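You operate a simulated robot arm through the tools that you are given. There is no shell and no other tool.

Carry out the task below with a simulated robot arm. There is one attempt and no reset: what you move stays moved.

Task
Top up the salt mill to about its red line and shut the lid.
Fine: pour from the white pouring cup with the salt in it, next to the mill, and put the cup back where it stood. Set down upright: white pouring cup.

The check looks at the end state, three seconds after you hand in, the way a careful person would. Anything else that was tipped, shoved, dropped, spilled or broken makes it a failure. Lids that push on must go on centred and level and be pressed home; caps that screw on are set level and turned clockwise until they are tight.

Robot
A 7-joint arm with a two-finger parallel gripper, fixed in place. Base frame: the origin is on the floor under the middle of its stand, x ahead of it, y to its left, z up; the work surface is at about z = 900. Readings come in mm, degrees, newtons and seconds.
With the tool pointing down near the work surface it reaches from about 520 to 960 mm from the base axis. Its first joint turns from -166.0 to 166.0 degrees. Payload 3.91 kg.
The tool frame sits at the grasp point between the pads (the TCP): z along the fingers, y along the line on which they close. The tips reach 30 mm beyond it. Largest opening 110 mm; finger width 20, thickness 10; the body of the gripper, 48 by 112 mm, starts 55 mm behind the TCP.
Orientation is that of the tool frame in the base frame, as a unit quaternion [w, x, y, z]. With the fingers straight down and closing along the base's y, the tool's x points along the base's -x, its y along +y and its z along -z.

Tools
- The arm moves only by the tool jog_arm. Its argument "deltas" is a list of rows, each a list of 7 numbers: the opening, from 0 (shut) to 1 (fully open), then the shift along the tool's x, y, z in mm, then the turn, a rotation vector about the tool's x, y, z in degrees. In form: [[jaw, tx, ty, tz, ax, ay, az], ...]. A call has 1 to 20 rows; each row is the pose to reach, as a shift and turn from the pose commanded when the call began, along the tool's axes at that moment. Each row takes 0.2 s and may step no farther than 50 mm and 8.6 degrees from the row before; otherwise, or with a gripper value out of range, the whole call is refused. Where a pose cannot be reached the arm comes as near as it can. A force on the tool above 40 N (or 10 N above the force at the start of the call, whichever is more), or a blocked arm, ends the call early, and 0.2 s more pass. Each finger travels about 72 mm/s and halts on what it meets, pressing with about 31 N; the grip force reading is that of the motor and also rises with nothing between the fingers. The clock runs only during rows and for 0.2 s after the last one: add rows that repeat a pose to give the fingers time. It gives the time, the measured TCP pose, the force on the tool (base axes), the opening and the grip force at its end, in the units of the frame above (readings bear some noise), with the torque about the TCP (base axes, N m) and any sound that the robot's microphone picked up, and new pictures: "pictures" is both (left out), scene, wrist or none.
- Cameras (640 x 400 px; columns grow to the right, rows downward): "scene" is fixed at [399.8, 650.3, 1572.8]; the picture's right is [-0.81, -0.59, 0.00], its down [-0.45, 0.61, -0.66] and it looks along [0.39, -0.53, -0.76] (base axes); focal length 332 px, centre (320, 200). "wrist" rides on the gripper at [72, 17, -103] in the tool frame; the picture's right is [-0.23, 0.97, 0.00], its down [-0.76, -0.18, -0.62] and it looks along [-0.61, -0.14, 0.78] (tool axes); focal length 222 px, centre (320, 200). There is no depth. A picture from a camera that has moved, and an enlarged one, comes with that camera's place and axes in the base frame and with its lens.
- lift_body(by): slides the trunk up (or, below 0, down) by that many mm; the arm rides with it, the base frame stays. It gives what a move gives, with no picture.
- zoom(camera, box): a new picture of the part [left, top, right, bottom] of that camera's present view, enlarged. The clock stands still meanwhile.
- finish_job(): hands the job in; it is judged then, once.

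Places have to be worked out from the pictures, the camera data and where the tool is seen. Open the gripper and draw the arm clear of the work before you hand the job in, unless the task says otherwise.

The tools are called after "Emit:" as name(argument=value, ...) on one line, values as JSON. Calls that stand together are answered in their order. jog_arm: Moves the arm, as the interface text tells. Its arguments: {"type":"object","properties":{"deltas":{"type":"array"},"pictures":{"type":"string","enum":["both","scene","wrist","none"]}},"required":["deltas"]} The other tools are called the same way: lift_body (by) moves the trunk up or down; zoom (camera, box) takes an enlarged picture of a part of a camera's view; finish_job () hands the job in.

At the start:

```text
clock: 0.0
position: [494.1, 252.9, 1285.1]
orientation: [0.0, -0.001, 1.0, 0.0]
contact_force: [-0.9, 0.5, 1.1]
torque: [-0.06, 0.01, 0.05]
grip_width: 110.1
grip_force: 0.0
trunk travel left (down, up): [-625.0, 57.0]
```

scene: 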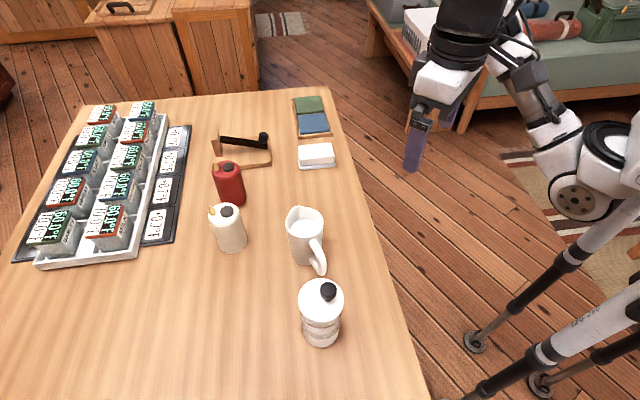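
wrist: 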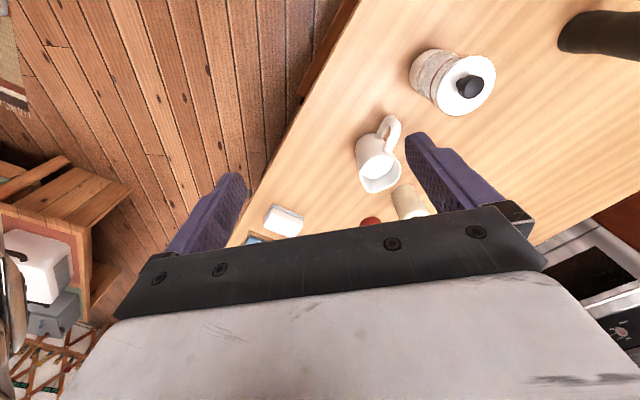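

The table holds a white jug-like cup with salt, a white mill with a knobbed lid, and two flask-like items. I'll zoom in to identify them before moving.

Emit:
zoom(camera="scene", box=[260, 180, 380, 360])

Emit:
zoom(camera="scene", box=[180, 110, 350, 270])

Emit:
zoom(camera="wrist", box=[340, 20, 520, 240])

```text
2.22 times, centred on (320, 270) of scene
camera zoom: at [399.8, 650.3, 1572.8], right [-0.81, -0.59, 0.0], down [-0.45, 0.61, -0.66], along [0.39, -0.53, -0.76], focal length 738 px, centre (320, 44)
```

zoom: 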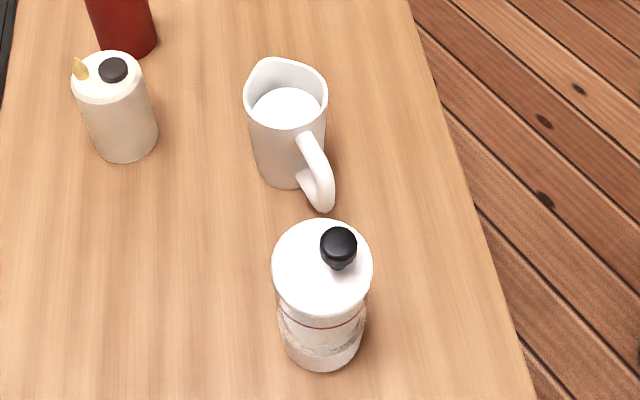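

```text
2.50 times, centred on (265, 190) of scene
camera zoom: at [399.8, 650.3, 1572.8], right [-0.81, -0.59, 0.0], down [-0.45, 0.61, -0.66], along [0.39, -0.53, -0.76], focal length 830 px, centre (458, 225)
```

zoom: 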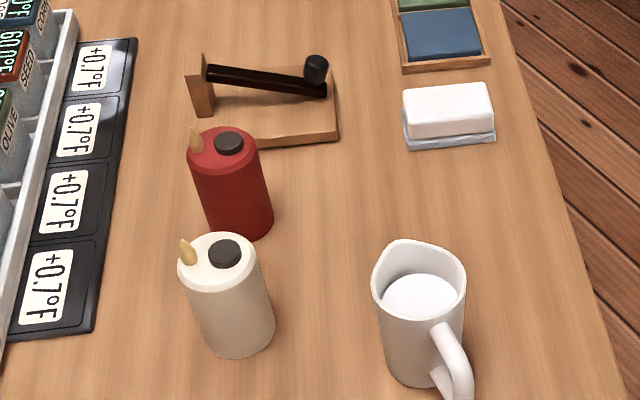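

```text
1.82 times, centred on (430, 130) of wrist
camera zoom: at [421.7, 269.6, 1388.5], right [0.23, 0.97, 0.0], down [0.76, -0.18, 0.62], along [0.61, -0.14, -0.78], focal length 404 px, centre (120, 327)
```

zoom: 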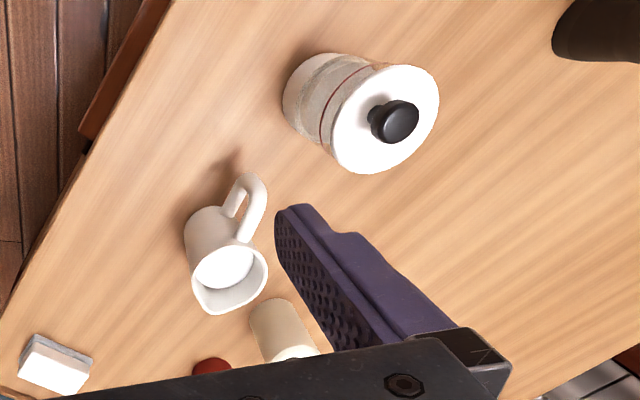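

The scene shows the lidded mill (clear body with a red line) in the foreground and the salt cup with its handle toward the robot. I'll zoom tighter on the mill and cup to see the lid type and the line.

Emit:
zoom(camera="scene", box=[290, 270, 354, 354])

Emit:
zoom(camera="scene", box=[270, 195, 340, 280])

Emit:
zoom(camera="wrist", box=[395, 35, 505, 125])

Emit:
zoom(camera="scene", box=[400, 0, 640, 220])

```text
4.76 times, centred on (322, 312) of scene
camera zoom: at [399.8, 650.3, 1572.8], right [-0.81, -0.59, 0.0], down [-0.45, 0.61, -0.66], along [0.39, -0.53, -0.76], focal length 1581 px, centre (310, -333)
```

zoom: 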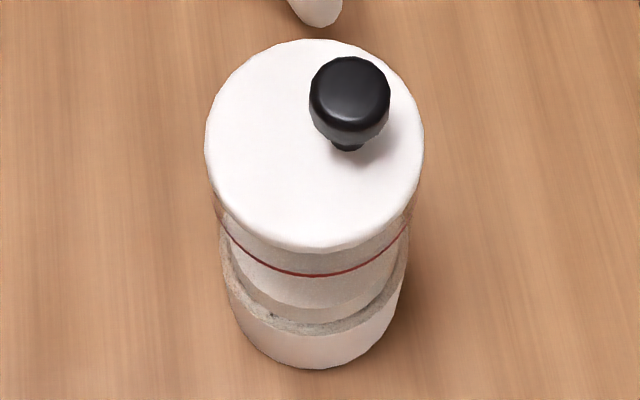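

```text
4.71 times, centred on (305, 238) of scene
camera zoom: at [399.8, 650.3, 1572.8], right [-0.81, -0.59, 0.0], down [-0.45, 0.61, -0.66], along [0.39, -0.53, -0.76], focal length 1563 px, centre (391, 24)
```

zoom: 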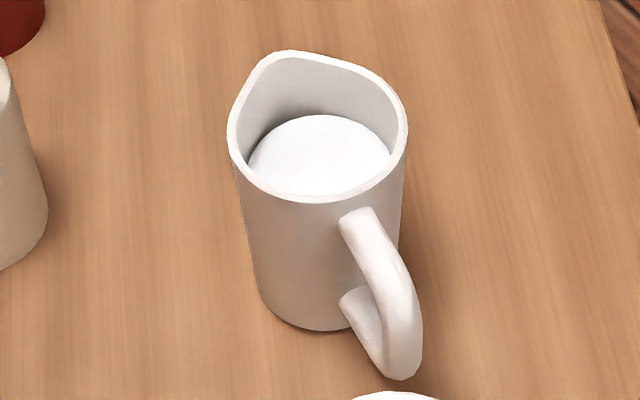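

```text
4.44 times, centred on (450, 80) of wrist
camera zoom: at [421.7, 269.6, 1388.5], right [0.23, 0.97, 0.0], down [0.76, -0.18, 0.62], along [0.61, -0.14, -0.78], focal length 987 px, centre (-258, 733)
```

zoom: 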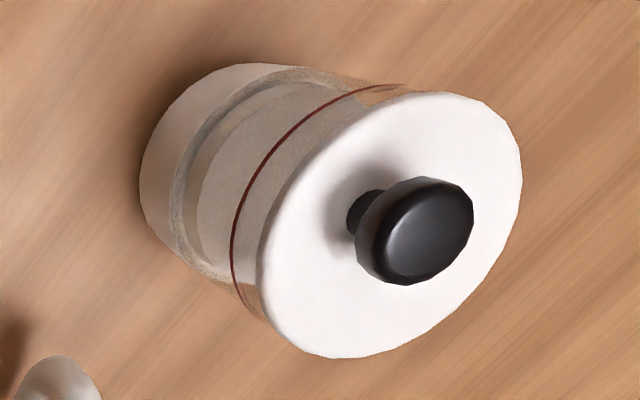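

```text
1.82 times, centred on (520, 110) of scene
camera zoom: at [399.8, 650.3, 1572.8], right [-0.81, -0.59, 0.0], down [-0.45, 0.61, -0.66], along [0.39, -0.53, -0.76], focal length 604 px, centre (-44, 364)
```

zoom: 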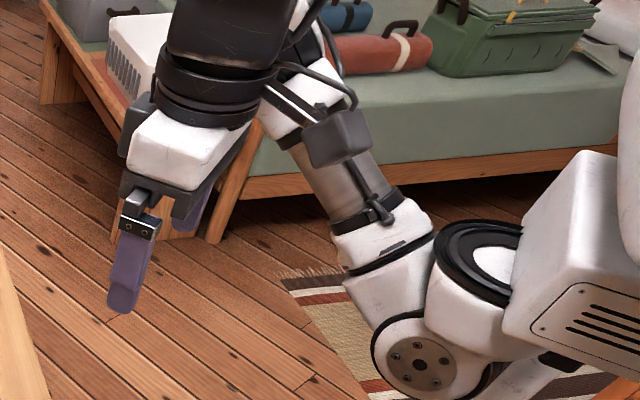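

The mill's lid is a flat white disc with an off-centre black knob over a clear body with a red line. I'll bring the wrist camera closer to the mill, keeping the TCP well above it.

Emit:
jog_arm(deltas=[[1, 3, 33, 20, 0, 0, 0], [1, 6, 67, 40, 0, 0, 0], [1, 9, 100, 60, 0, 0, 0], [1, 12, 134, 82, 0, 0, 0], [1, 14, 167, 105, 0, 0, 0], [1, 14, 167, 105, 0, 0, 0]], pictures="both")

```text
clock: 1.4
position: [481.1, 421.7, 1179.7]
orientation: [0.0, 0.0, 1.0, 0.001]
contact_force: [-0.9, -0.9, 0.4]
torque: [0.02, -0.03, -0.04]
grip_width: 110.0
grip_force: 0.0
trunk travel left (down, up): [-625.0, 57.0]
camera wrist: at [407.6, 438.5, 1282.0], right [0.23, 0.97, 0.0], down [0.76, -0.18, 0.62], along [0.61, -0.14, -0.78], focal length 222 px, centre (320, 200)
```

scene: 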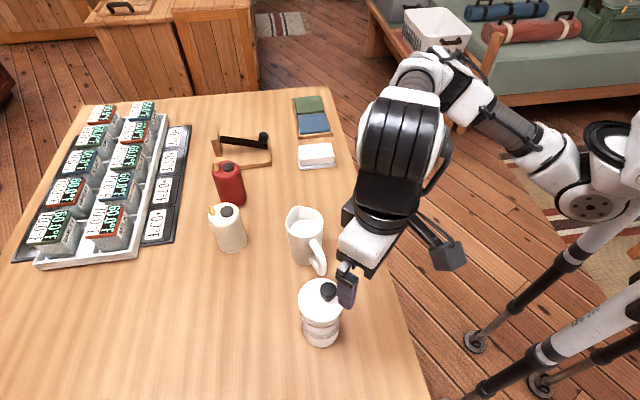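
wrist: 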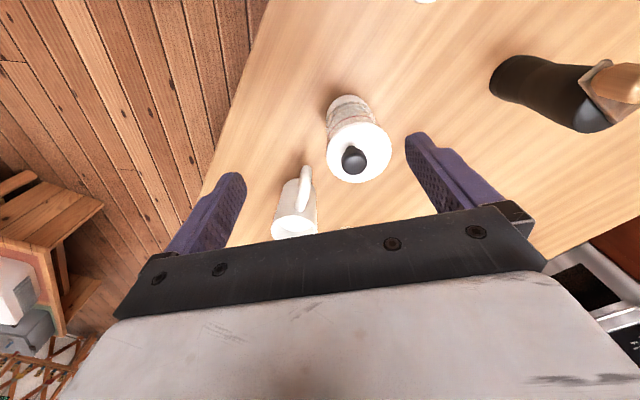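

The wrist camera now sees the mill more directly, and a dark bottle well off to the +y side. I'll zoom in on the mill.

Emit:
zoom(camera="wrist", box=[315, 85, 405, 190])

Emit:
zoom(camera="wrist", box=[260, 155, 340, 245])

Emit:
zoom(camera="scene", box=[285, 250, 370, 350])

```text
3.81 times, centred on (360, 138) of wrist
camera zoom: at [407.6, 438.5, 1282.0], right [0.23, 0.97, 0.0], down [0.76, -0.18, 0.62], along [0.61, -0.14, -0.78], focal length 846 px, centre (168, 438)
```

zoom: 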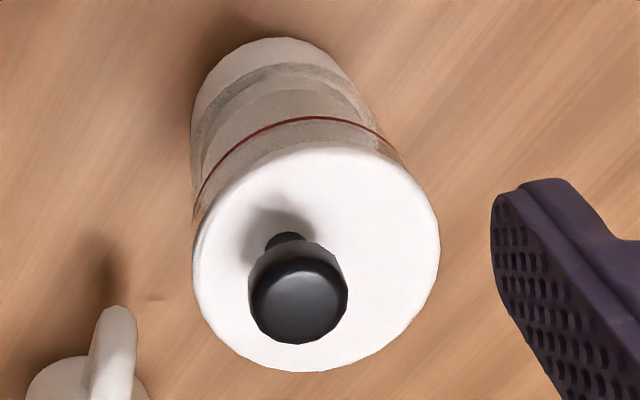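

```text
4.44 times, centred on (300, 200) of wrist
camera zoom: at [407.6, 438.5, 1282.0], right [0.23, 0.97, 0.0], down [0.76, -0.18, 0.62], along [0.61, -0.14, -0.78], focal length 987 px, centre (409, 200)
```

zoom: 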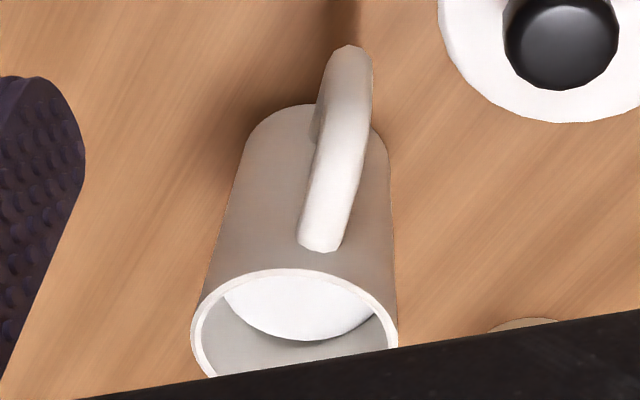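

```text
4.00 times, centred on (328, 300) of scene
camera zoom: at [399.8, 650.3, 1572.8], right [-0.81, -0.59, 0.0], down [-0.45, 0.61, -0.66], along [0.39, -0.53, -0.76], focal length 1328 px, centre (290, -200)
```

zoom: 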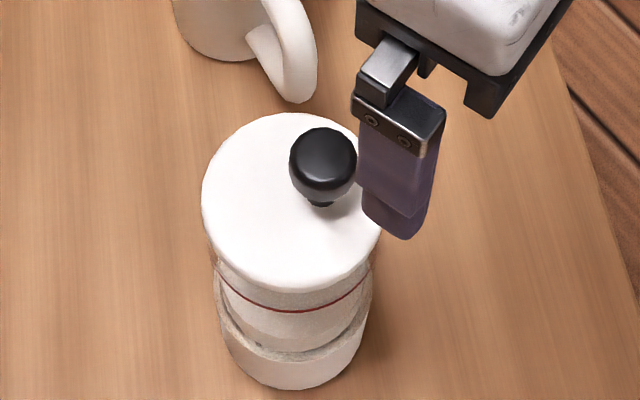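

Triangulating, the lid centre is about (542, 456, 1033) with radius ~39.5, and the knob stands off-centre near (531, 448). I'll pitch the wrist and drop back for a side view of the mill, to see the lid seam, red line and salt level.

Emit:
jog_arm(deltas=[[1, 20, 14, 30, 0, -7, 0], [1, 40, 30, 60, 0, -14, 0], [1, 50, 45, 95, 0, -21, 0], [1, 57, 60, 130, 0, -28, 0], [1, 57, 71, 165, 0, -34, 0], [1, 57, 71, 165, 0, -34, 0]], pictures="both")

```text
clock: 2.8
position: [423.4, 490.6, 1016.0]
orientation: [0.292, 0.0, 0.956, 0.001]
contact_force: [0.1, 0.5, -0.2]
torque: [0.02, -0.02, 0.01]
grip_width: 110.1
grip_force: 0.1
trunk travel left (down, up): [-625.0, 57.0]
camera wrist: at [305.0, 507.8, 1060.4], right [0.19, 0.97, 0.13], down [0.28, -0.18, 0.94], along [0.94, -0.14, -0.31], focal length 222 px, centre (320, 200)
```

scene: 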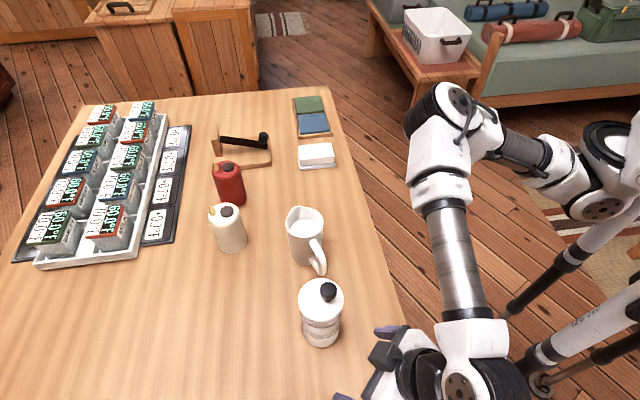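
wrist: 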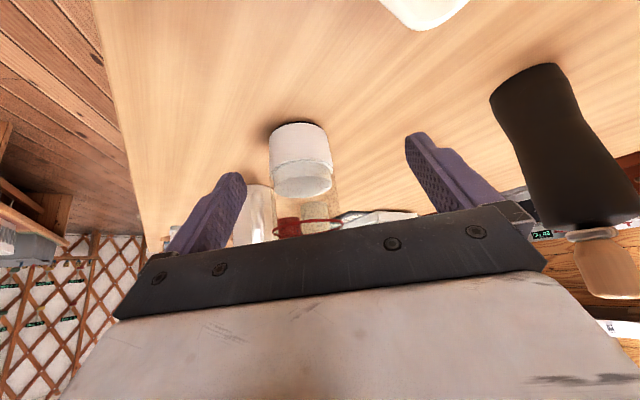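

The view is inverted and the palm hides the mill's top, but the body is visible. I'll zoom in on it.

Emit:
zoom(camera="wrist", box=[240, 100, 370, 240])

Emit:
zoom(camera="wrist", box=[370, 0, 640, 120])

Emit:
zoom(camera="scene", box=[280, 190, 440, 400])

```text
2.86 times, centred on (305, 170) of wrist
camera zoom: at [305.0, 507.8, 1060.4], right [0.19, 0.97, 0.13], down [0.28, -0.18, 0.94], along [0.94, -0.14, -0.31], focal length 635 px, centre (363, 286)
```

zoom: 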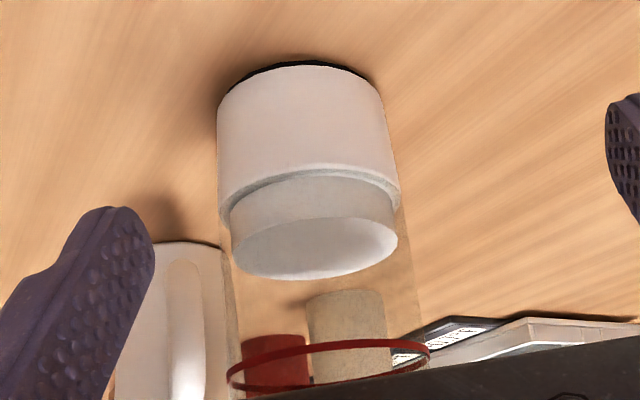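

```text
2.37 times, centred on (505, 60) of wrist
camera zoom: at [305.0, 507.8, 1060.4], right [0.19, 0.97, 0.13], down [0.28, -0.18, 0.94], along [0.94, -0.14, -0.31], focal length 526 px, centre (-118, 532)
```

zoom: 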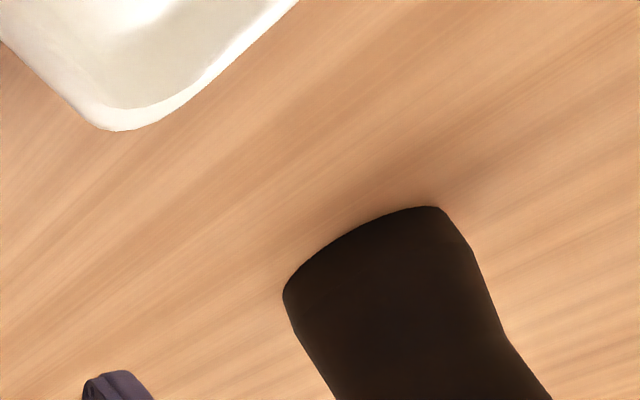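

```text
1.90 times, centred on (360, 295) of scene
camera zoom: at [399.8, 650.3, 1572.8], right [-0.81, -0.59, 0.0], down [-0.45, 0.61, -0.66], along [0.39, -0.53, -0.76], focal length 632 px, centre (244, 19)
```

zoom: 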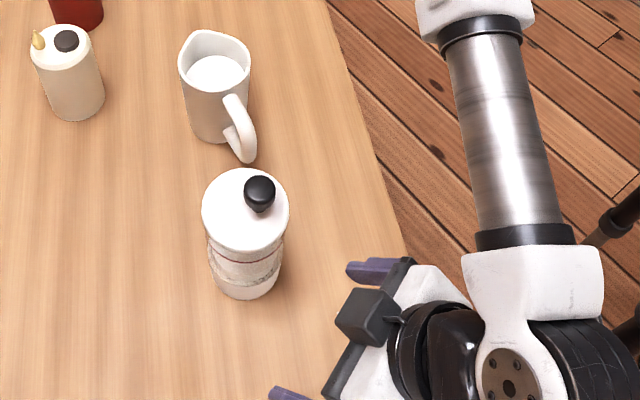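

The side view is very informative: the mill's clear body is empty from the salt top (z≈962) up to the red line (z≈1012), so roughly 50 mm more salt is needed, most of the cup. Before touching anything I'll raise the arm clear and test in free air which pouring orientation the wrist can reach.

Emit:
jog_arm(deltas=[[1, -23, 0, -35, 0, 5, 0], [1, -46, 0, -69, 0, 10, 0], [1, -70, 0, -103, 0, 16, 0], [1, -93, 0, -138, 0, 22, 0], [1, -116, 0, -172, 0, 28, 0], [1, -140, 0, -207, 0, 34, 0], [1, -140, 0, -207, 0, 34, 0]], pictures="none")

```text
clock: 4.4
position: [424.2, 492.7, 1265.8]
orientation: [-0.001, -0.001, 1.0, 0.0]
contact_force: [1.5, -0.1, -0.3]
torque: [0.0, -0.01, -0.02]
grip_width: 110.3
grip_force: 0.0
trunk travel left (down, up): [-625.0, 57.0]
```

Arm is level at (424, 493, 1266). I'll test a yaw of 140° about the tool axis (spout would then face the robot) in free air.

Emit:
jog_arm(deltas=[[1, 0, 0, 0, 0, 0, 8], [1, 0, 0, 0, 0, 0, 16], [1, 0, 0, 0, 0, 0, 24], [1, 0, 0, 0, 0, 0, 32], [1, 0, 0, 0, 0, 0, 40], [1, 0, 0, 0, 0, 0, 48], [1, 0, 0, 0, 0, 0, 56], [1, 0, 0, 0, 0, 0, 64], [1, 0, 0, 0, 0, 0, 72], [1, 0, 0, 0, 0, 0, 80], [1, 0, 0, 0, 0, 0, 88], [1, 0, 0, 0, 0, 0, 96], [1, 0, 0, 0, 0, 0, 104], [1, 0, 0, 0, 0, 0, 112], [1, 0, 0, 0, 0, 0, 120], [1, 0, 0, 0, 0, 0, 128], [1, 0, 0, 0, 0, 0, 134], [1, 0, 0, 0, 0, 0, 140], [1, 0, 0, 0, 0, 0, 140]], pictures="scene")

```text
clock: 8.4
position: [422.6, 490.8, 1265.5]
orientation: [0.0, 0.939, 0.343, 0.0]
contact_force: [0.2, 0.2, -0.1]
torque: [0.0, -0.04, 0.03]
grip_width: 110.1
grip_force: 0.1
trunk travel left (down, up): [-625.0, 57.0]
```

scene: 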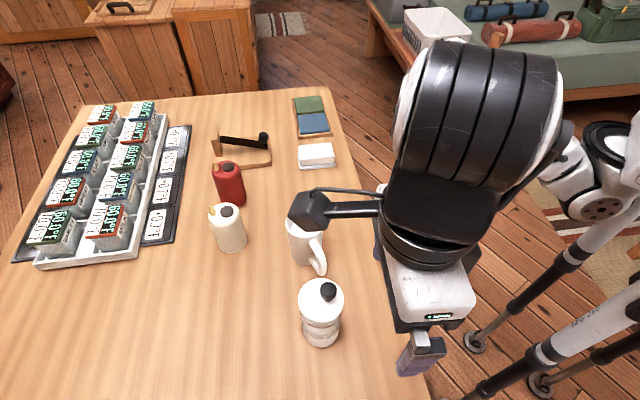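

Yaw reached with tool x now pointing outward at 40°. Next I'll test tilting the tool up to 100° about tool y in place (the pouring motion).

Emit:
jog_arm(deltas=[[1, 0, 0, 0, 0, 8, 0], [1, 0, 0, 0, 0, 16, 0], [1, 0, 0, 0, 0, 24, 0], [1, 0, 0, 0, 0, 32, 0], [1, 0, 0, 0, 0, 40, 0], [1, 0, 0, 0, 0, 48, 0], [1, 0, 0, 0, 0, 56, 0], [1, 0, 0, 0, 0, 64, 0], [1, 0, 0, 0, 0, 72, 0], [1, 0, 0, 0, 0, 80, 0], [1, 0, 0, 0, 0, 88, 0], [1, 0, 0, 0, 0, 94, 0], [1, 0, 0, 0, 0, 100, 0], [1, 0, 0, 0, 0, 100, 0]], pictures="scene")

```text
clock: 11.4
position: [423.1, 490.4, 1265.5]
orientation: [-0.262, 0.604, 0.22, 0.72]
contact_force: [-0.6, -0.1, -0.1]
torque: [0.03, 0.01, -0.01]
grip_width: 109.9
grip_force: 0.2
trunk travel left (down, up): [-625.0, 57.0]
```

scene: 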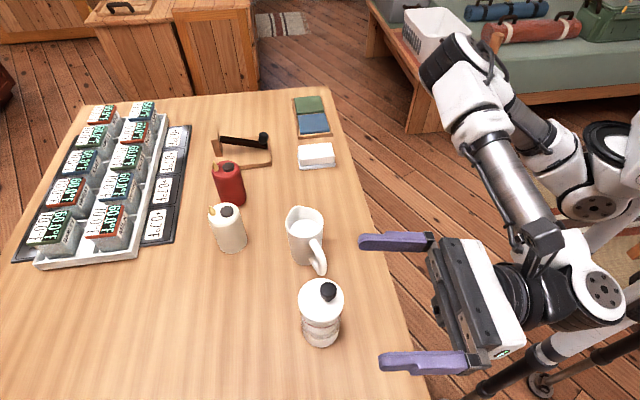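

The wrist reaches the full 100° pour tilt with the tool pointing outward, so that pouring plan is feasible. Now I'll tilt back to tool-down.

Emit:
jog_arm(deltas=[[1, 0, 0, 0, 0, -8, 0], [1, 0, 0, 0, 0, -16, 0], [1, 0, 0, 0, 0, -24, 0], [1, 0, 0, 0, 0, -32, 0], [1, 0, 0, 0, 0, -40, 0], [1, 0, 0, 0, 0, -48, 0], [1, 0, 0, 0, 0, -56, 0], [1, 0, 0, 0, 0, -64, 0], [1, 0, 0, 0, 0, -72, 0], [1, 0, 0, 0, 0, -80, 0], [1, 0, 0, 0, 0, -88, 0], [1, 0, 0, 0, 0, -94, 0], [1, 0, 0, 0, 0, -100, 0], [1, 0, 0, 0, 0, -100, 0]], pictures="none")

```text
clock: 14.4
position: [422.5, 490.8, 1265.3]
orientation: [0.0, 0.939, 0.343, -0.001]
contact_force: [0.5, 0.2, 0.7]
torque: [0.0, 0.01, -0.01]
grip_width: 109.7
grip_force: 0.0
trunk travel left (down, up): [-625.0, 57.0]
```

Now I'll move over the knob at about z=1170 while yawing so the fingers close along the line from the knob through the lid's centre (azimuth ~34°).

Emit:
jog_arm(deltas=[[0.8, 5, 9, 9, 0, 0, -8], [0.8, 10, 18, 17, 0, 0, -16], [0.8, 15, 28, 26, 0, 0, -24], [0.8, 20, 37, 34, 0, 0, -32], [0.8, 25, 46, 43, 0, 0, -40], [0.8, 30, 56, 52, 0, 0, -48], [0.8, 35, 65, 60, 0, 0, -56], [0.8, 40, 75, 69, 0, 0, -64], [0.8, 45, 84, 78, 0, 0, -72], [0.8, 50, 94, 86, 0, 0, -78], [0.8, 55.7, 103, 95, 0, 0, -84], [0.8, 55.7, 103, 95, 0, 0, -84]], pictures="both")

```text
clock: 17.0
position: [533.3, 447.3, 1170.8]
orientation: [0.0, 0.47, 0.883, 0.001]
contact_force: [-0.9, -0.5, 0.0]
torque: [-0.01, 0.0, 0.02]
grip_width: 87.9
grip_force: 0.1
trunk travel left (down, up): [-625.0, 57.0]
camera wrist: at [506.0, 517.5, 1274.1], right [0.93, 0.36, 0.0], down [0.28, -0.73, 0.62], along [0.22, -0.58, -0.78], focal length 222 px, centre (320, 200)
```

scene: 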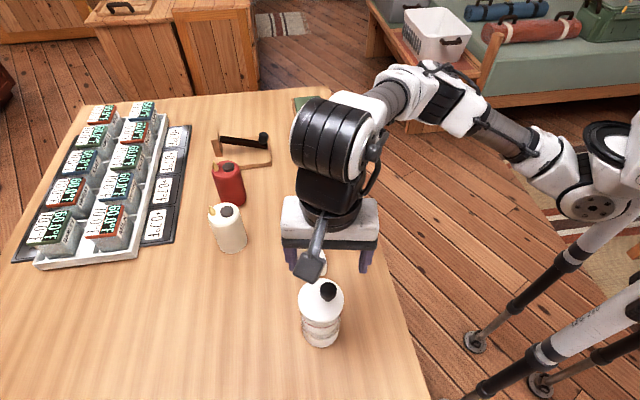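
wrist: 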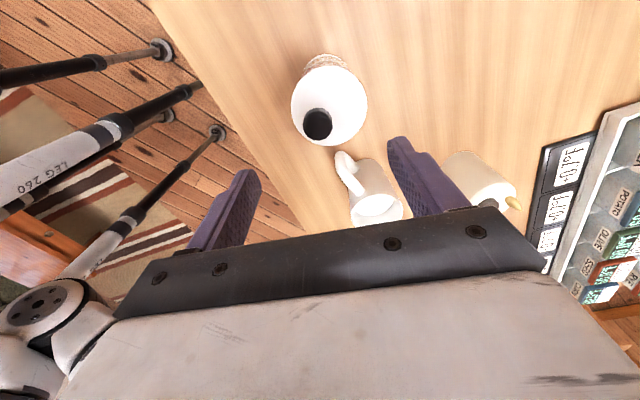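

I'll zoom in on the knob and lid from this new viewpoint to refine the position.

Emit:
zoom(camera="wrist", box=[280, 45, 380, 155])

Emit:
zoom(camera="wrist", box=[320, 130, 520, 250])

```text
3.64 times, centred on (330, 100) of wrist
camera zoom: at [506.0, 517.5, 1274.1], right [0.93, 0.36, 0.0], down [0.28, -0.73, 0.62], along [0.22, -0.58, -0.78], focal length 808 px, centre (284, 564)
```

zoom: 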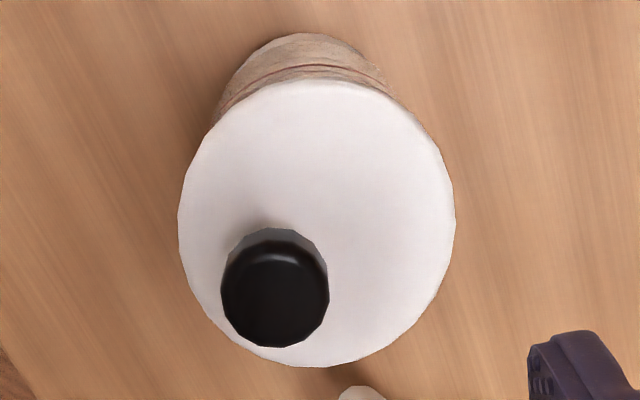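

```text
3.20 times, centred on (420, 190) of wrist
camera zoom: at [506.0, 517.5, 1274.1], right [0.93, 0.36, 0.0], down [0.28, -0.73, 0.62], along [0.22, -0.58, -0.78], focal length 711 px, centre (0, 232)
```

zoom: 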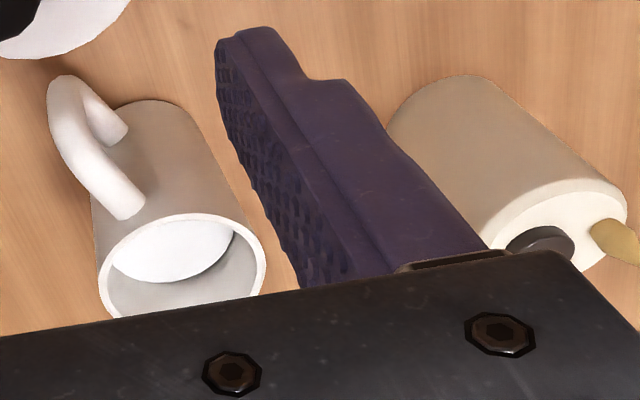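

The knob head (Ø≈28 mm) resolves to about (530.5, 447), head roughly z 1048–1074. I'll descend around it to z≈1078, leaving the tips above the lid.

Emit:
jog_arm(deltas=[[0.7, 1.3, -1.5, 30, 0, 0, 0], [0.6, 1.3, -2.5, 60, 0, 0, 0], [0.55, 1.3, -2.5, 80, 0, 0, 0], [0.55, 1.3, -2.5, 92, 0, 0, 0], [0.55, 1.3, -2.5, 92, 0, 0, 0]], pictures="both")

```text
clock: 18.2
position: [528.3, 446.6, 1079.1]
orientation: [0.0, 0.468, 0.884, 0.0]
contact_force: [0.0, -0.2, -0.3]
torque: [-0.05, 0.01, -0.02]
grip_width: 60.3
grip_force: 0.1
trunk travel left (down, up): [-625.0, 57.0]
camera wrist: at [502.0, 517.0, 1181.3], right [0.93, 0.36, 0.0], down [0.28, -0.73, 0.62], along [0.22, -0.58, -0.78], focal length 222 px, centre (320, 200)
```

scene: 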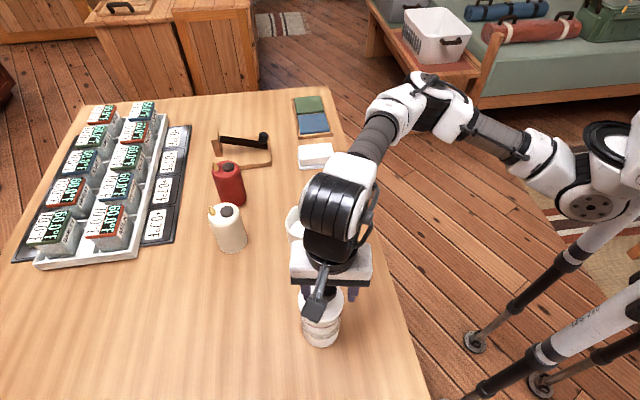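
wrist: 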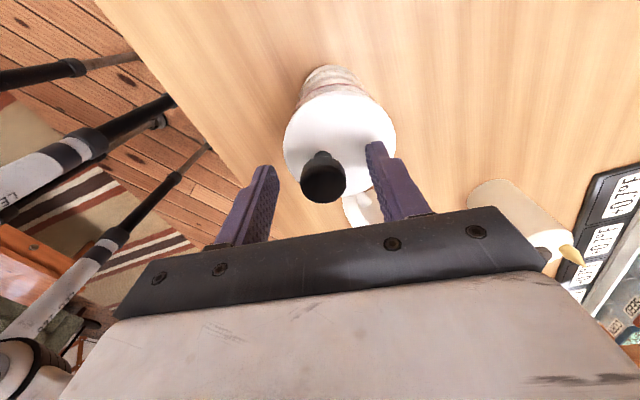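

TCP is about (529.5, 447, 1078) with the knob between the fingers; I'll zoom to check alignment and tip height over the lid.

Emit:
zoom(camera="wrist", box=[220, 55, 450, 250])

Emit:
zoom(camera="scene", box=[270, 230, 390, 355])

```text
2.05 times, centred on (335, 152) of wrist
camera zoom: at [502.0, 517.0, 1181.3], right [0.93, 0.36, 0.0], down [0.28, -0.73, 0.62], along [0.22, -0.58, -0.78], focal length 456 px, centre (289, 297)
```

zoom: 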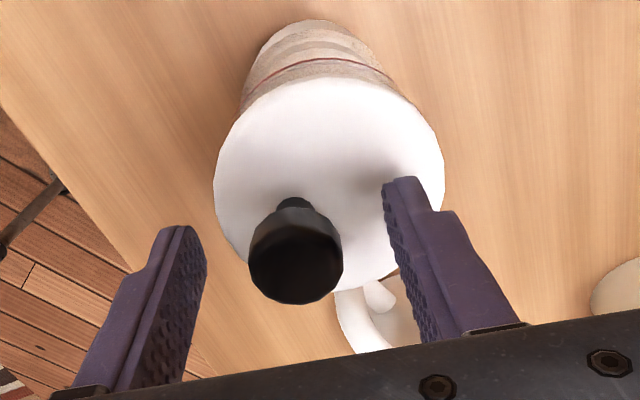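

```text
3.20 times, centred on (330, 292) of scene
camera zoom: at [399.8, 650.3, 1572.8], right [-0.81, -0.59, 0.0], down [-0.45, 0.61, -0.66], along [0.39, -0.53, -0.76], focal length 1063 px, centre (288, -96)
```

zoom: 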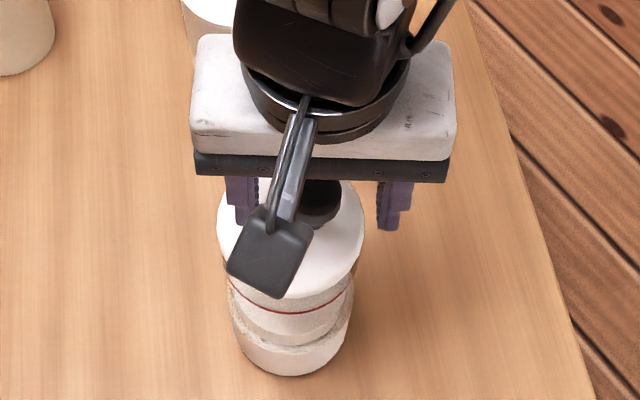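

The knob is centred between the fingers. I'll lower 5 mm more and close on the knob head.

Emit:
jog_arm(deltas=[[0.55, 0, 0, 5, 0, 0, 0], [0.4, 0, 0, 5, 0, 0, 0], [0.25, 0, 0, 5, 0, 0, 0], [0.1, 0, 0, 5, 0, 0, 0], [0.1, 0, 0, 5, 0, 0, 0], [0.1, 0, 0, 5, 0, 0, 0]], pictures="wrist")

```text
clock: 19.6
position: [529.0, 447.4, 1074.8]
orientation: [0.0, 0.469, 0.883, 0.001]
contact_force: [4.5, 0.8, 4.7]
torque: [0.01, -0.51, 0.03]
grip_width: 22.5
grip_force: 31.2
trunk travel left (down, up): [-625.0, 57.0]
camera wrist: at [502.6, 517.1, 1177.2], right [0.93, 0.36, 0.0], down [0.28, -0.73, 0.62], along [0.22, -0.58, -0.78], focal length 222 px, centre (320, 200)
```

wrist: 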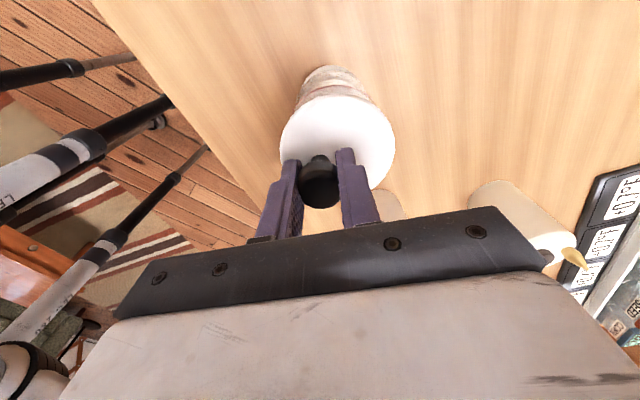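

Gripped at 22.5 mm with a small contact force. I'll zoom in to see how the pads sit on the knob.

Emit:
zoom(camera="wrist", box=[250, 60, 420, 240])

Emit:
zoom(camera="scene", box=[270, 230, 390, 355])

```text
2.22 times, centred on (335, 150) of wrist
camera zoom: at [502.6, 517.1, 1177.2], right [0.93, 0.36, 0.0], down [0.28, -0.73, 0.62], along [0.22, -0.58, -0.78], focal length 494 px, centre (287, 311)
```

zoom: 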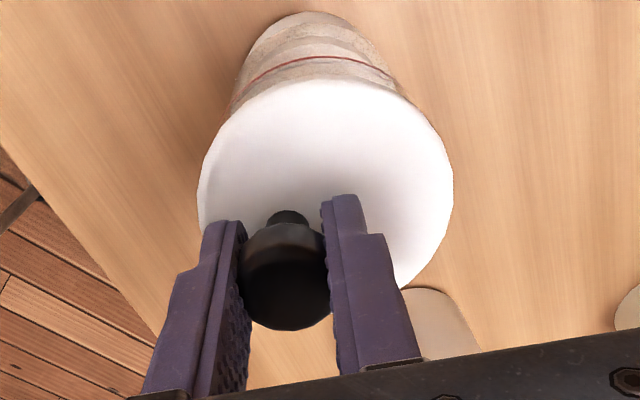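

```text
3.20 times, centred on (330, 292) of scene
camera zoom: at [399.8, 650.3, 1572.8], right [-0.81, -0.59, 0.0], down [-0.45, 0.61, -0.66], along [0.39, -0.53, -0.76], focal length 1063 px, centre (288, -96)
```

zoom: 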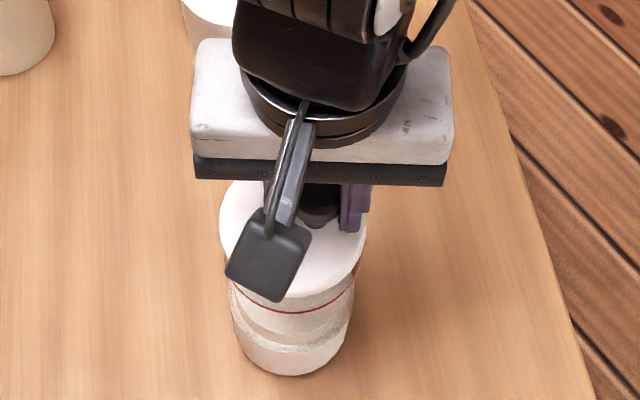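

Pads are firmly on the knob head. I'll pull up gently by 3 mm and watch the force to learn how the lid is held.

Emit:
jog_arm(deltas=[[0.1, 0, 0, -1, 0, 0, 0], [0.1, 0, 0, -2, 0, 0, 0], [0.1, 0, 0, -3, 0, 0, 0]], pictures="scene")

```text
clock: 20.4
position: [528.5, 448.1, 1076.8]
orientation: [-0.001, 0.469, 0.883, -0.001]
contact_force: [-0.1, -0.7, 0.4]
torque: [-0.11, -0.25, 0.06]
grip_width: 22.3
grip_force: 30.4
trunk travel left (down, up): [-625.0, 57.0]
```

scene: 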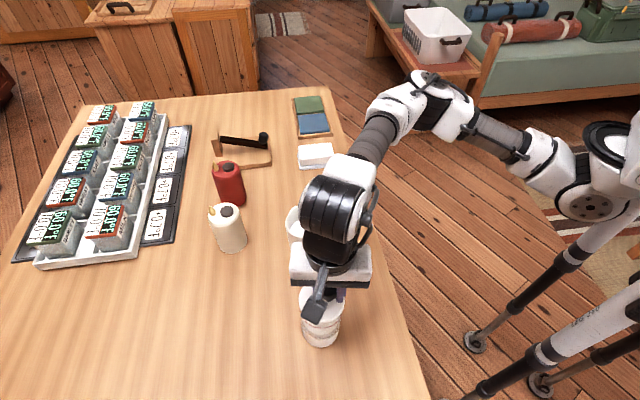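

No significant resistance. I'll pull 4 mm more and zoom in to see whether a gap opens under the lid.

Emit:
jog_arm(deltas=[[0.1, 0, 0, -1, 0, 0, 0], [0.1, 0, 0, -2, 0, 0, 0], [0.1, 0, 0, -3, 0, 0, 0], [0.1, 0, 0, -4, 0, 0, 0]], pictures="none")

Emit:
zoom(camera="scene", box=[270, 230, 390, 355])

Emit:
zoom(camera="wrist", box=[250, 60, 420, 240])

```text
clock: 21.4
position: [529.3, 447.5, 1080.9]
orientation: [0.0, 0.469, 0.883, 0.0]
contact_force: [0.1, -0.8, -4.5]
torque: [-0.17, 0.18, 0.05]
grip_width: 22.4
grip_force: 30.7
trunk travel left (down, up): [-625.0, 57.0]
```

```text
3.20 times, centred on (330, 292) of scene
camera zoom: at [399.8, 650.3, 1572.8], right [-0.81, -0.59, 0.0], down [-0.45, 0.61, -0.66], along [0.39, -0.53, -0.76], focal length 1063 px, centre (288, -96)
```

zoom: 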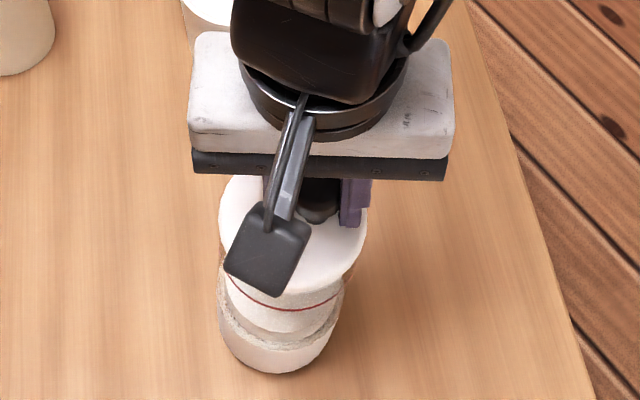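

```text
2.22 times, centred on (335, 150) of wrist
camera zoom: at [502.7, 517.4, 1182.9], right [0.93, 0.36, 0.0], down [0.28, -0.73, 0.62], along [0.22, -0.58, -0.78], focal length 494 px, centre (287, 311)
```

zoom: 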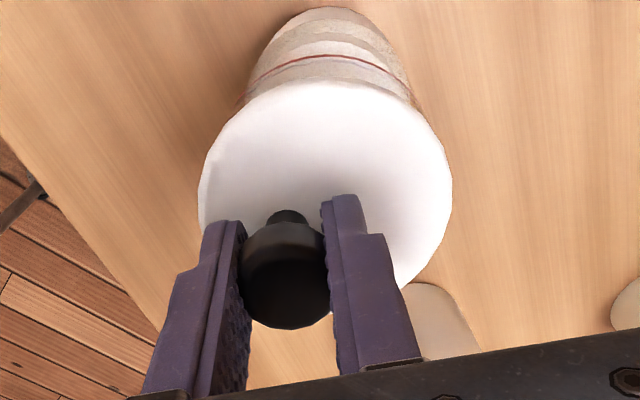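

The mill's base has shifted in the picture and about 4.5 N hangs on the tool, so the lid is holding on and the mill is starting to lift/tilt. I'll lower it straight back by the full 7 mm at once.

Emit:
jog_arm(deltas=[[0.1, 0, 0, 1.5, 0, 0, 0], [0.1, 0, 0, 3, 0, 0, 0], [0.1, 0, 0, 4.5, 0, 0, 0], [0.1, 0, 0, 6, 0, 0, 0], [0.1, 0, 0, 7, 0, 0, 0]], pictures="none")

Emit:
zoom(camera="scene", box=[270, 230, 390, 355])

Emit:
zoom(camera="wrist", box=[250, 60, 420, 240])

```text
clock: 22.6
position: [529.9, 446.4, 1075.4]
orientation: [0.0, 0.469, 0.883, 0.003]
contact_force: [9.7, 6.0, 22.0]
torque: [0.65, -1.46, 0.06]
grip_width: 23.5
grip_force: 31.3
trunk travel left (down, up): [-625.0, 57.0]
```

```text
3.20 times, centred on (330, 292) of scene
camera zoom: at [399.8, 650.3, 1572.8], right [-0.81, -0.59, 0.0], down [-0.45, 0.61, -0.66], along [0.39, -0.53, -0.76], focal length 1063 px, centre (288, -96)
```

zoom: 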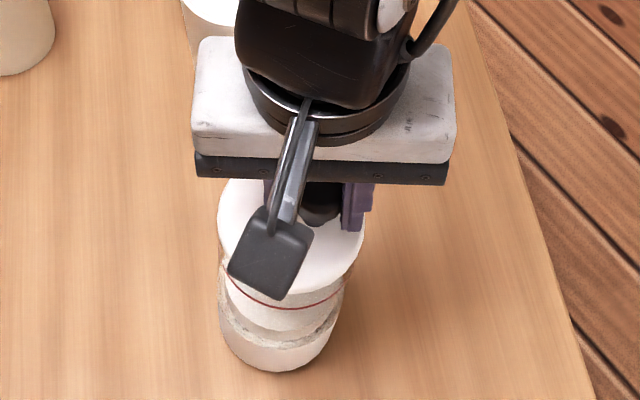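

```text
2.22 times, centred on (335, 150) of wrist
camera zoom: at [502.1, 516.4, 1178.5], right [0.93, 0.36, 0.0], down [0.28, -0.73, 0.62], along [0.22, -0.58, -0.78], focal length 494 px, centre (287, 311)
```

zoom: 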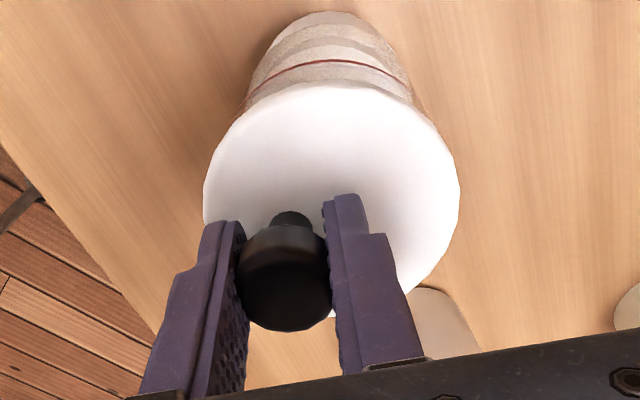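

The tilted mill is now pressed on one base edge (22 N up, base still displaced). I'll ease up 2 mm to unload it and check before letting go.

Emit:
jog_arm(deltas=[[0.1, 0, 0, -1, 0, 0, 0], [0.1, 0, 0, -2, 0, 0, 0], [0.1, 0, 0, -2, 0, 0, 0]], pictures="none")

Emit:
zoom(camera="scene", box=[280, 270, 380, 355])

```text
clock: 23.4
position: [528.7, 447.5, 1076.8]
orientation: [-0.001, 0.468, 0.884, 0.0]
contact_force: [5.8, 7.3, 15.4]
torque: [0.96, -0.77, -0.01]
grip_width: 23.4
grip_force: 30.9
trunk travel left (down, up): [-625.0, 57.0]
```

```text
4.71 times, centred on (330, 312) of scene
camera zoom: at [399.8, 650.3, 1572.8], right [-0.81, -0.59, 0.0], down [-0.45, 0.61, -0.66], along [0.39, -0.53, -0.76], focal length 1563 px, centre (273, -329)
```

zoom: 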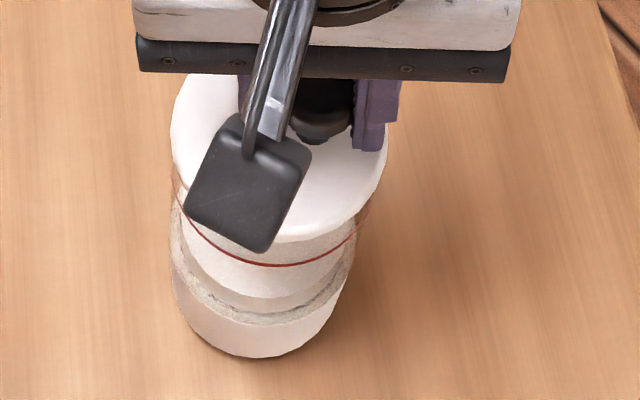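

Still about 15 N of upward push. I'll ease up another 2 mm.

Emit:
jog_arm(deltas=[[0.1, 0, 0, -1, 0, 0, 0], [0.1, 0, 0, -2, 0, 0, 0], [0.1, 0, 0, -2, 0, 0, 0]], pictures="none")

Emit:
zoom(camera="scene", box=[280, 270, 380, 355])

Emit:
zoom(camera="wrist", box=[250, 60, 420, 240])

```text
clock: 24.2
position: [528.6, 447.1, 1076.4]
orientation: [-0.001, 0.469, 0.883, 0.0]
contact_force: [5.3, 1.8, 8.8]
torque: [0.18, -0.72, 0.04]
grip_width: 22.6
grip_force: 30.4
trunk travel left (down, up): [-625.0, 57.0]
```

```text
4.71 times, centred on (330, 312) of scene
camera zoom: at [399.8, 650.3, 1572.8], right [-0.81, -0.59, 0.0], down [-0.45, 0.61, -0.66], along [0.39, -0.53, -0.76], focal length 1563 px, centre (273, -329)
```

zoom: 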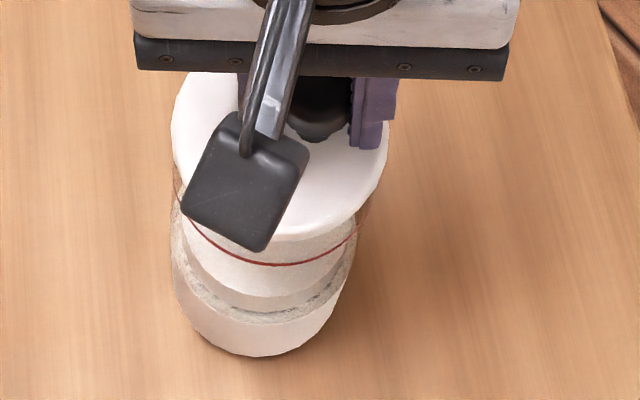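

```text
2.22 times, centred on (335, 150) of wrist
camera zoom: at [502.5, 516.8, 1180.1], right [0.93, 0.36, 0.0], down [0.28, -0.73, 0.62], along [0.22, -0.58, -0.78], focal length 494 px, centre (287, 311)
```

zoom: 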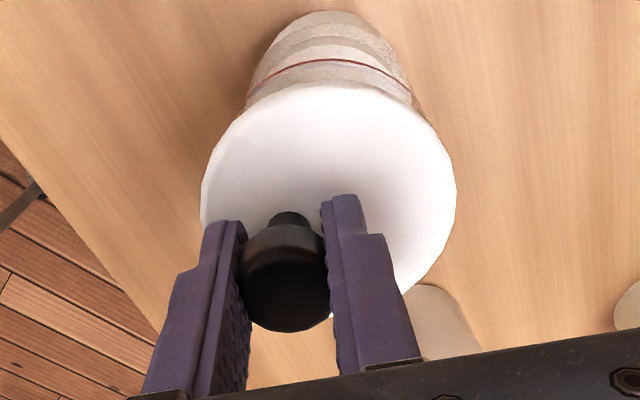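

Force is down to ~9 N; the mill stands leaning by a few degrees. I'll raise 1 mm more and open the jaws so it can rock back upright on its base.

Emit:
jog_arm(deltas=[[0.1, 0, 0, -1, 0, 0, 0], [0.1, 0, 0, -1.5, 0, 0, 0], [0.21, 0, 0, -1.5, 0, 0, 0], [0.25, 0, 0, -1.5, 0, 0, 0], [0.35, 0, 0, -1.5, 0, 0, 0], [0.5, 0, 0, -1.5, 0, 0, 0], [0.5, 0, 0, -1.5, 0, 0, 0]], pictures="both")

Emit:
zoom(camera="scene", box=[280, 270, 380, 355])

Emit:
zoom(camera="wrist", box=[250, 60, 420, 240])

```text
clock: 25.8
position: [530.0, 447.8, 1079.4]
orientation: [0.0, 0.468, 0.884, 0.0]
contact_force: [0.3, -0.4, 0.5]
torque: [-0.01, 0.02, -0.02]
grip_width: 55.0
grip_force: 0.0
trunk travel left (down, up): [-625.0, 57.0]
camera wrist: at [502.2, 517.0, 1182.0], right [0.93, 0.36, 0.0], down [0.28, -0.73, 0.62], along [0.22, -0.58, -0.78], focal length 222 px, centre (320, 200)
```

scene: 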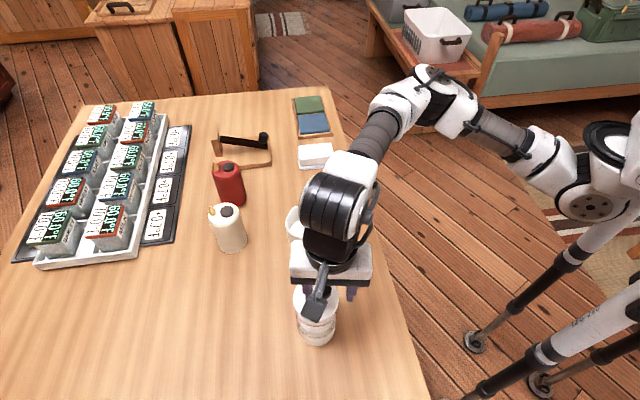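
wrist: 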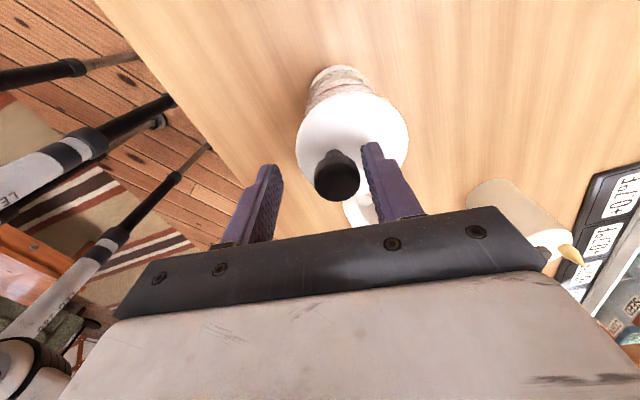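

```text
4.71 times, centred on (330, 312) of scene
camera zoom: at [399.8, 650.3, 1572.8], right [-0.81, -0.59, 0.0], down [-0.45, 0.61, -0.66], along [0.39, -0.53, -0.76], focal length 1563 px, centre (273, -329)
```

zoom: 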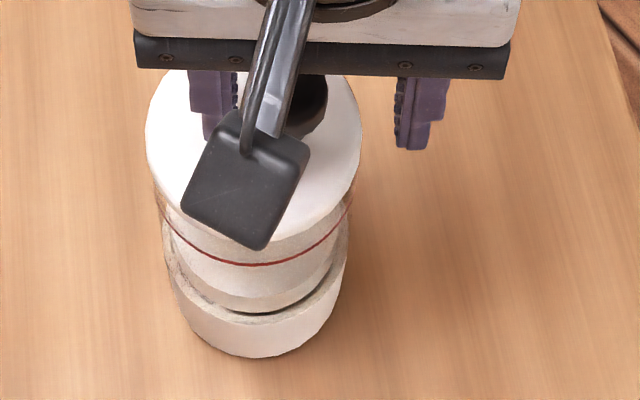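

```text
2.22 times, centred on (335, 150) of wrist
camera zoom: at [502.2, 517.0, 1182.0], right [0.93, 0.36, 0.0], down [0.28, -0.73, 0.62], along [0.22, -0.58, -0.78], focal length 494 px, centre (287, 311)
```

zoom: 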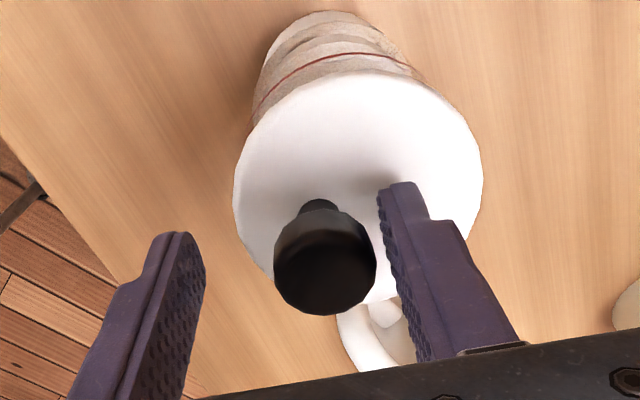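

The mill has settled upright, shifted by ~9 mm, with the lid still firmly on; so a straight pull by the off-centre knob isn't right and it may be threaded. I'll raise clear and take a higher side view of the lid seam.

Emit:
jog_arm(deltas=[[0.6, 0, 0, -45, 0, 0, 0], [0.8, 0, 0, -90, 0, 0, 0], [1, 0, 0, -100, 0, 0, 0], [1, 13, -7, -100, 0, 0, -8], [1, 26, -14, -100, 0, 0, -16], [1, 40, -20, -100, 0, 0, -24], [1, 54, -27, -100, 0, 0, -32], [1, 68, -34, -100, 0, 0, -40], [1, 82, -48, -100, 0, 0, -48], [1, 97, -62, -100, 0, 0, -56], [1, 97, -62, -100, 0, 0, -56]], pictures="none")

```text
clock: 28.2
position: [423.8, 492.6, 1180.6]
orientation: [0.0, -0.001, 1.0, 0.001]
contact_force: [-0.4, -0.2, 0.6]
torque: [-0.02, -0.03, -0.02]
grip_width: 110.0
grip_force: 0.1
trunk travel left (down, up): [-625.0, 57.0]
```

Now I'll pitch the wrist 34° and lower to z≈1070 for the side view.

Emit:
jog_arm(deltas=[[1, 0, 0, 25, 0, -8, 0], [1, 0, 0, 50, 0, -16, 0], [1, 0, 0, 75, 0, -24, 0], [1, 0, 0, 100, 0, -31, 0], [1, 0, 0, 115, 0, -37, 0], [1, 0, 0, 115, 0, -37, 0]], pictures="none")

Emit:
zoom(camera="wrist", box=[230, 80, 390, 240])

Emit:
zoom(camera="scene", box=[280, 270, 370, 355])

```text
clock: 29.6
position: [423.9, 493.2, 1063.5]
orientation: [0.318, 0.001, 0.948, -0.001]
contact_force: [0.6, -0.3, -0.2]
torque: [0.02, -0.01, 0.05]
grip_width: 110.2
grip_force: 0.1
trunk travel left (down, up): [-625.0, 57.0]
```

```text
2.50 times, centred on (310, 160) of wrist
camera zoom: at [302.3, 509.5, 1100.9], right [0.18, 0.97, 0.14], down [0.23, -0.18, 0.96], along [0.96, -0.14, -0.26], focal length 555 px, centre (345, 300)
```

zoom: 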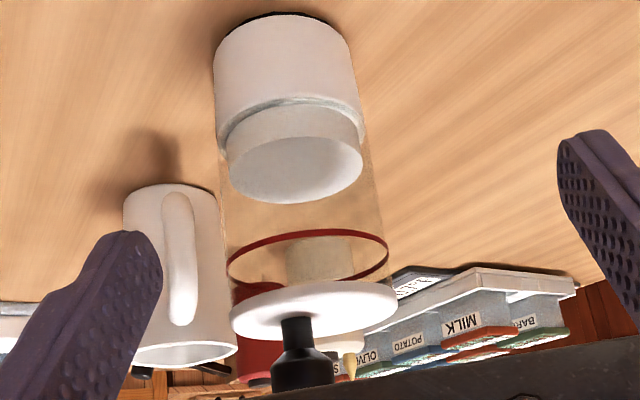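

```text
4.71 times, centred on (325, 312) of scene
camera zoom: at [399.8, 650.3, 1572.8], right [-0.81, -0.59, 0.0], down [-0.45, 0.61, -0.66], along [0.39, -0.53, -0.76], focal length 1563 px, centre (296, -329)
```

zoom: 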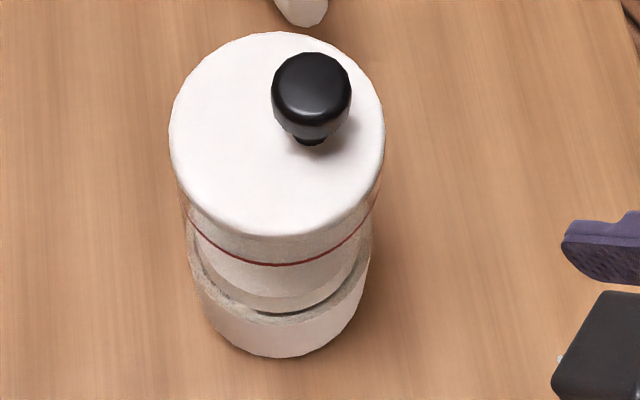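

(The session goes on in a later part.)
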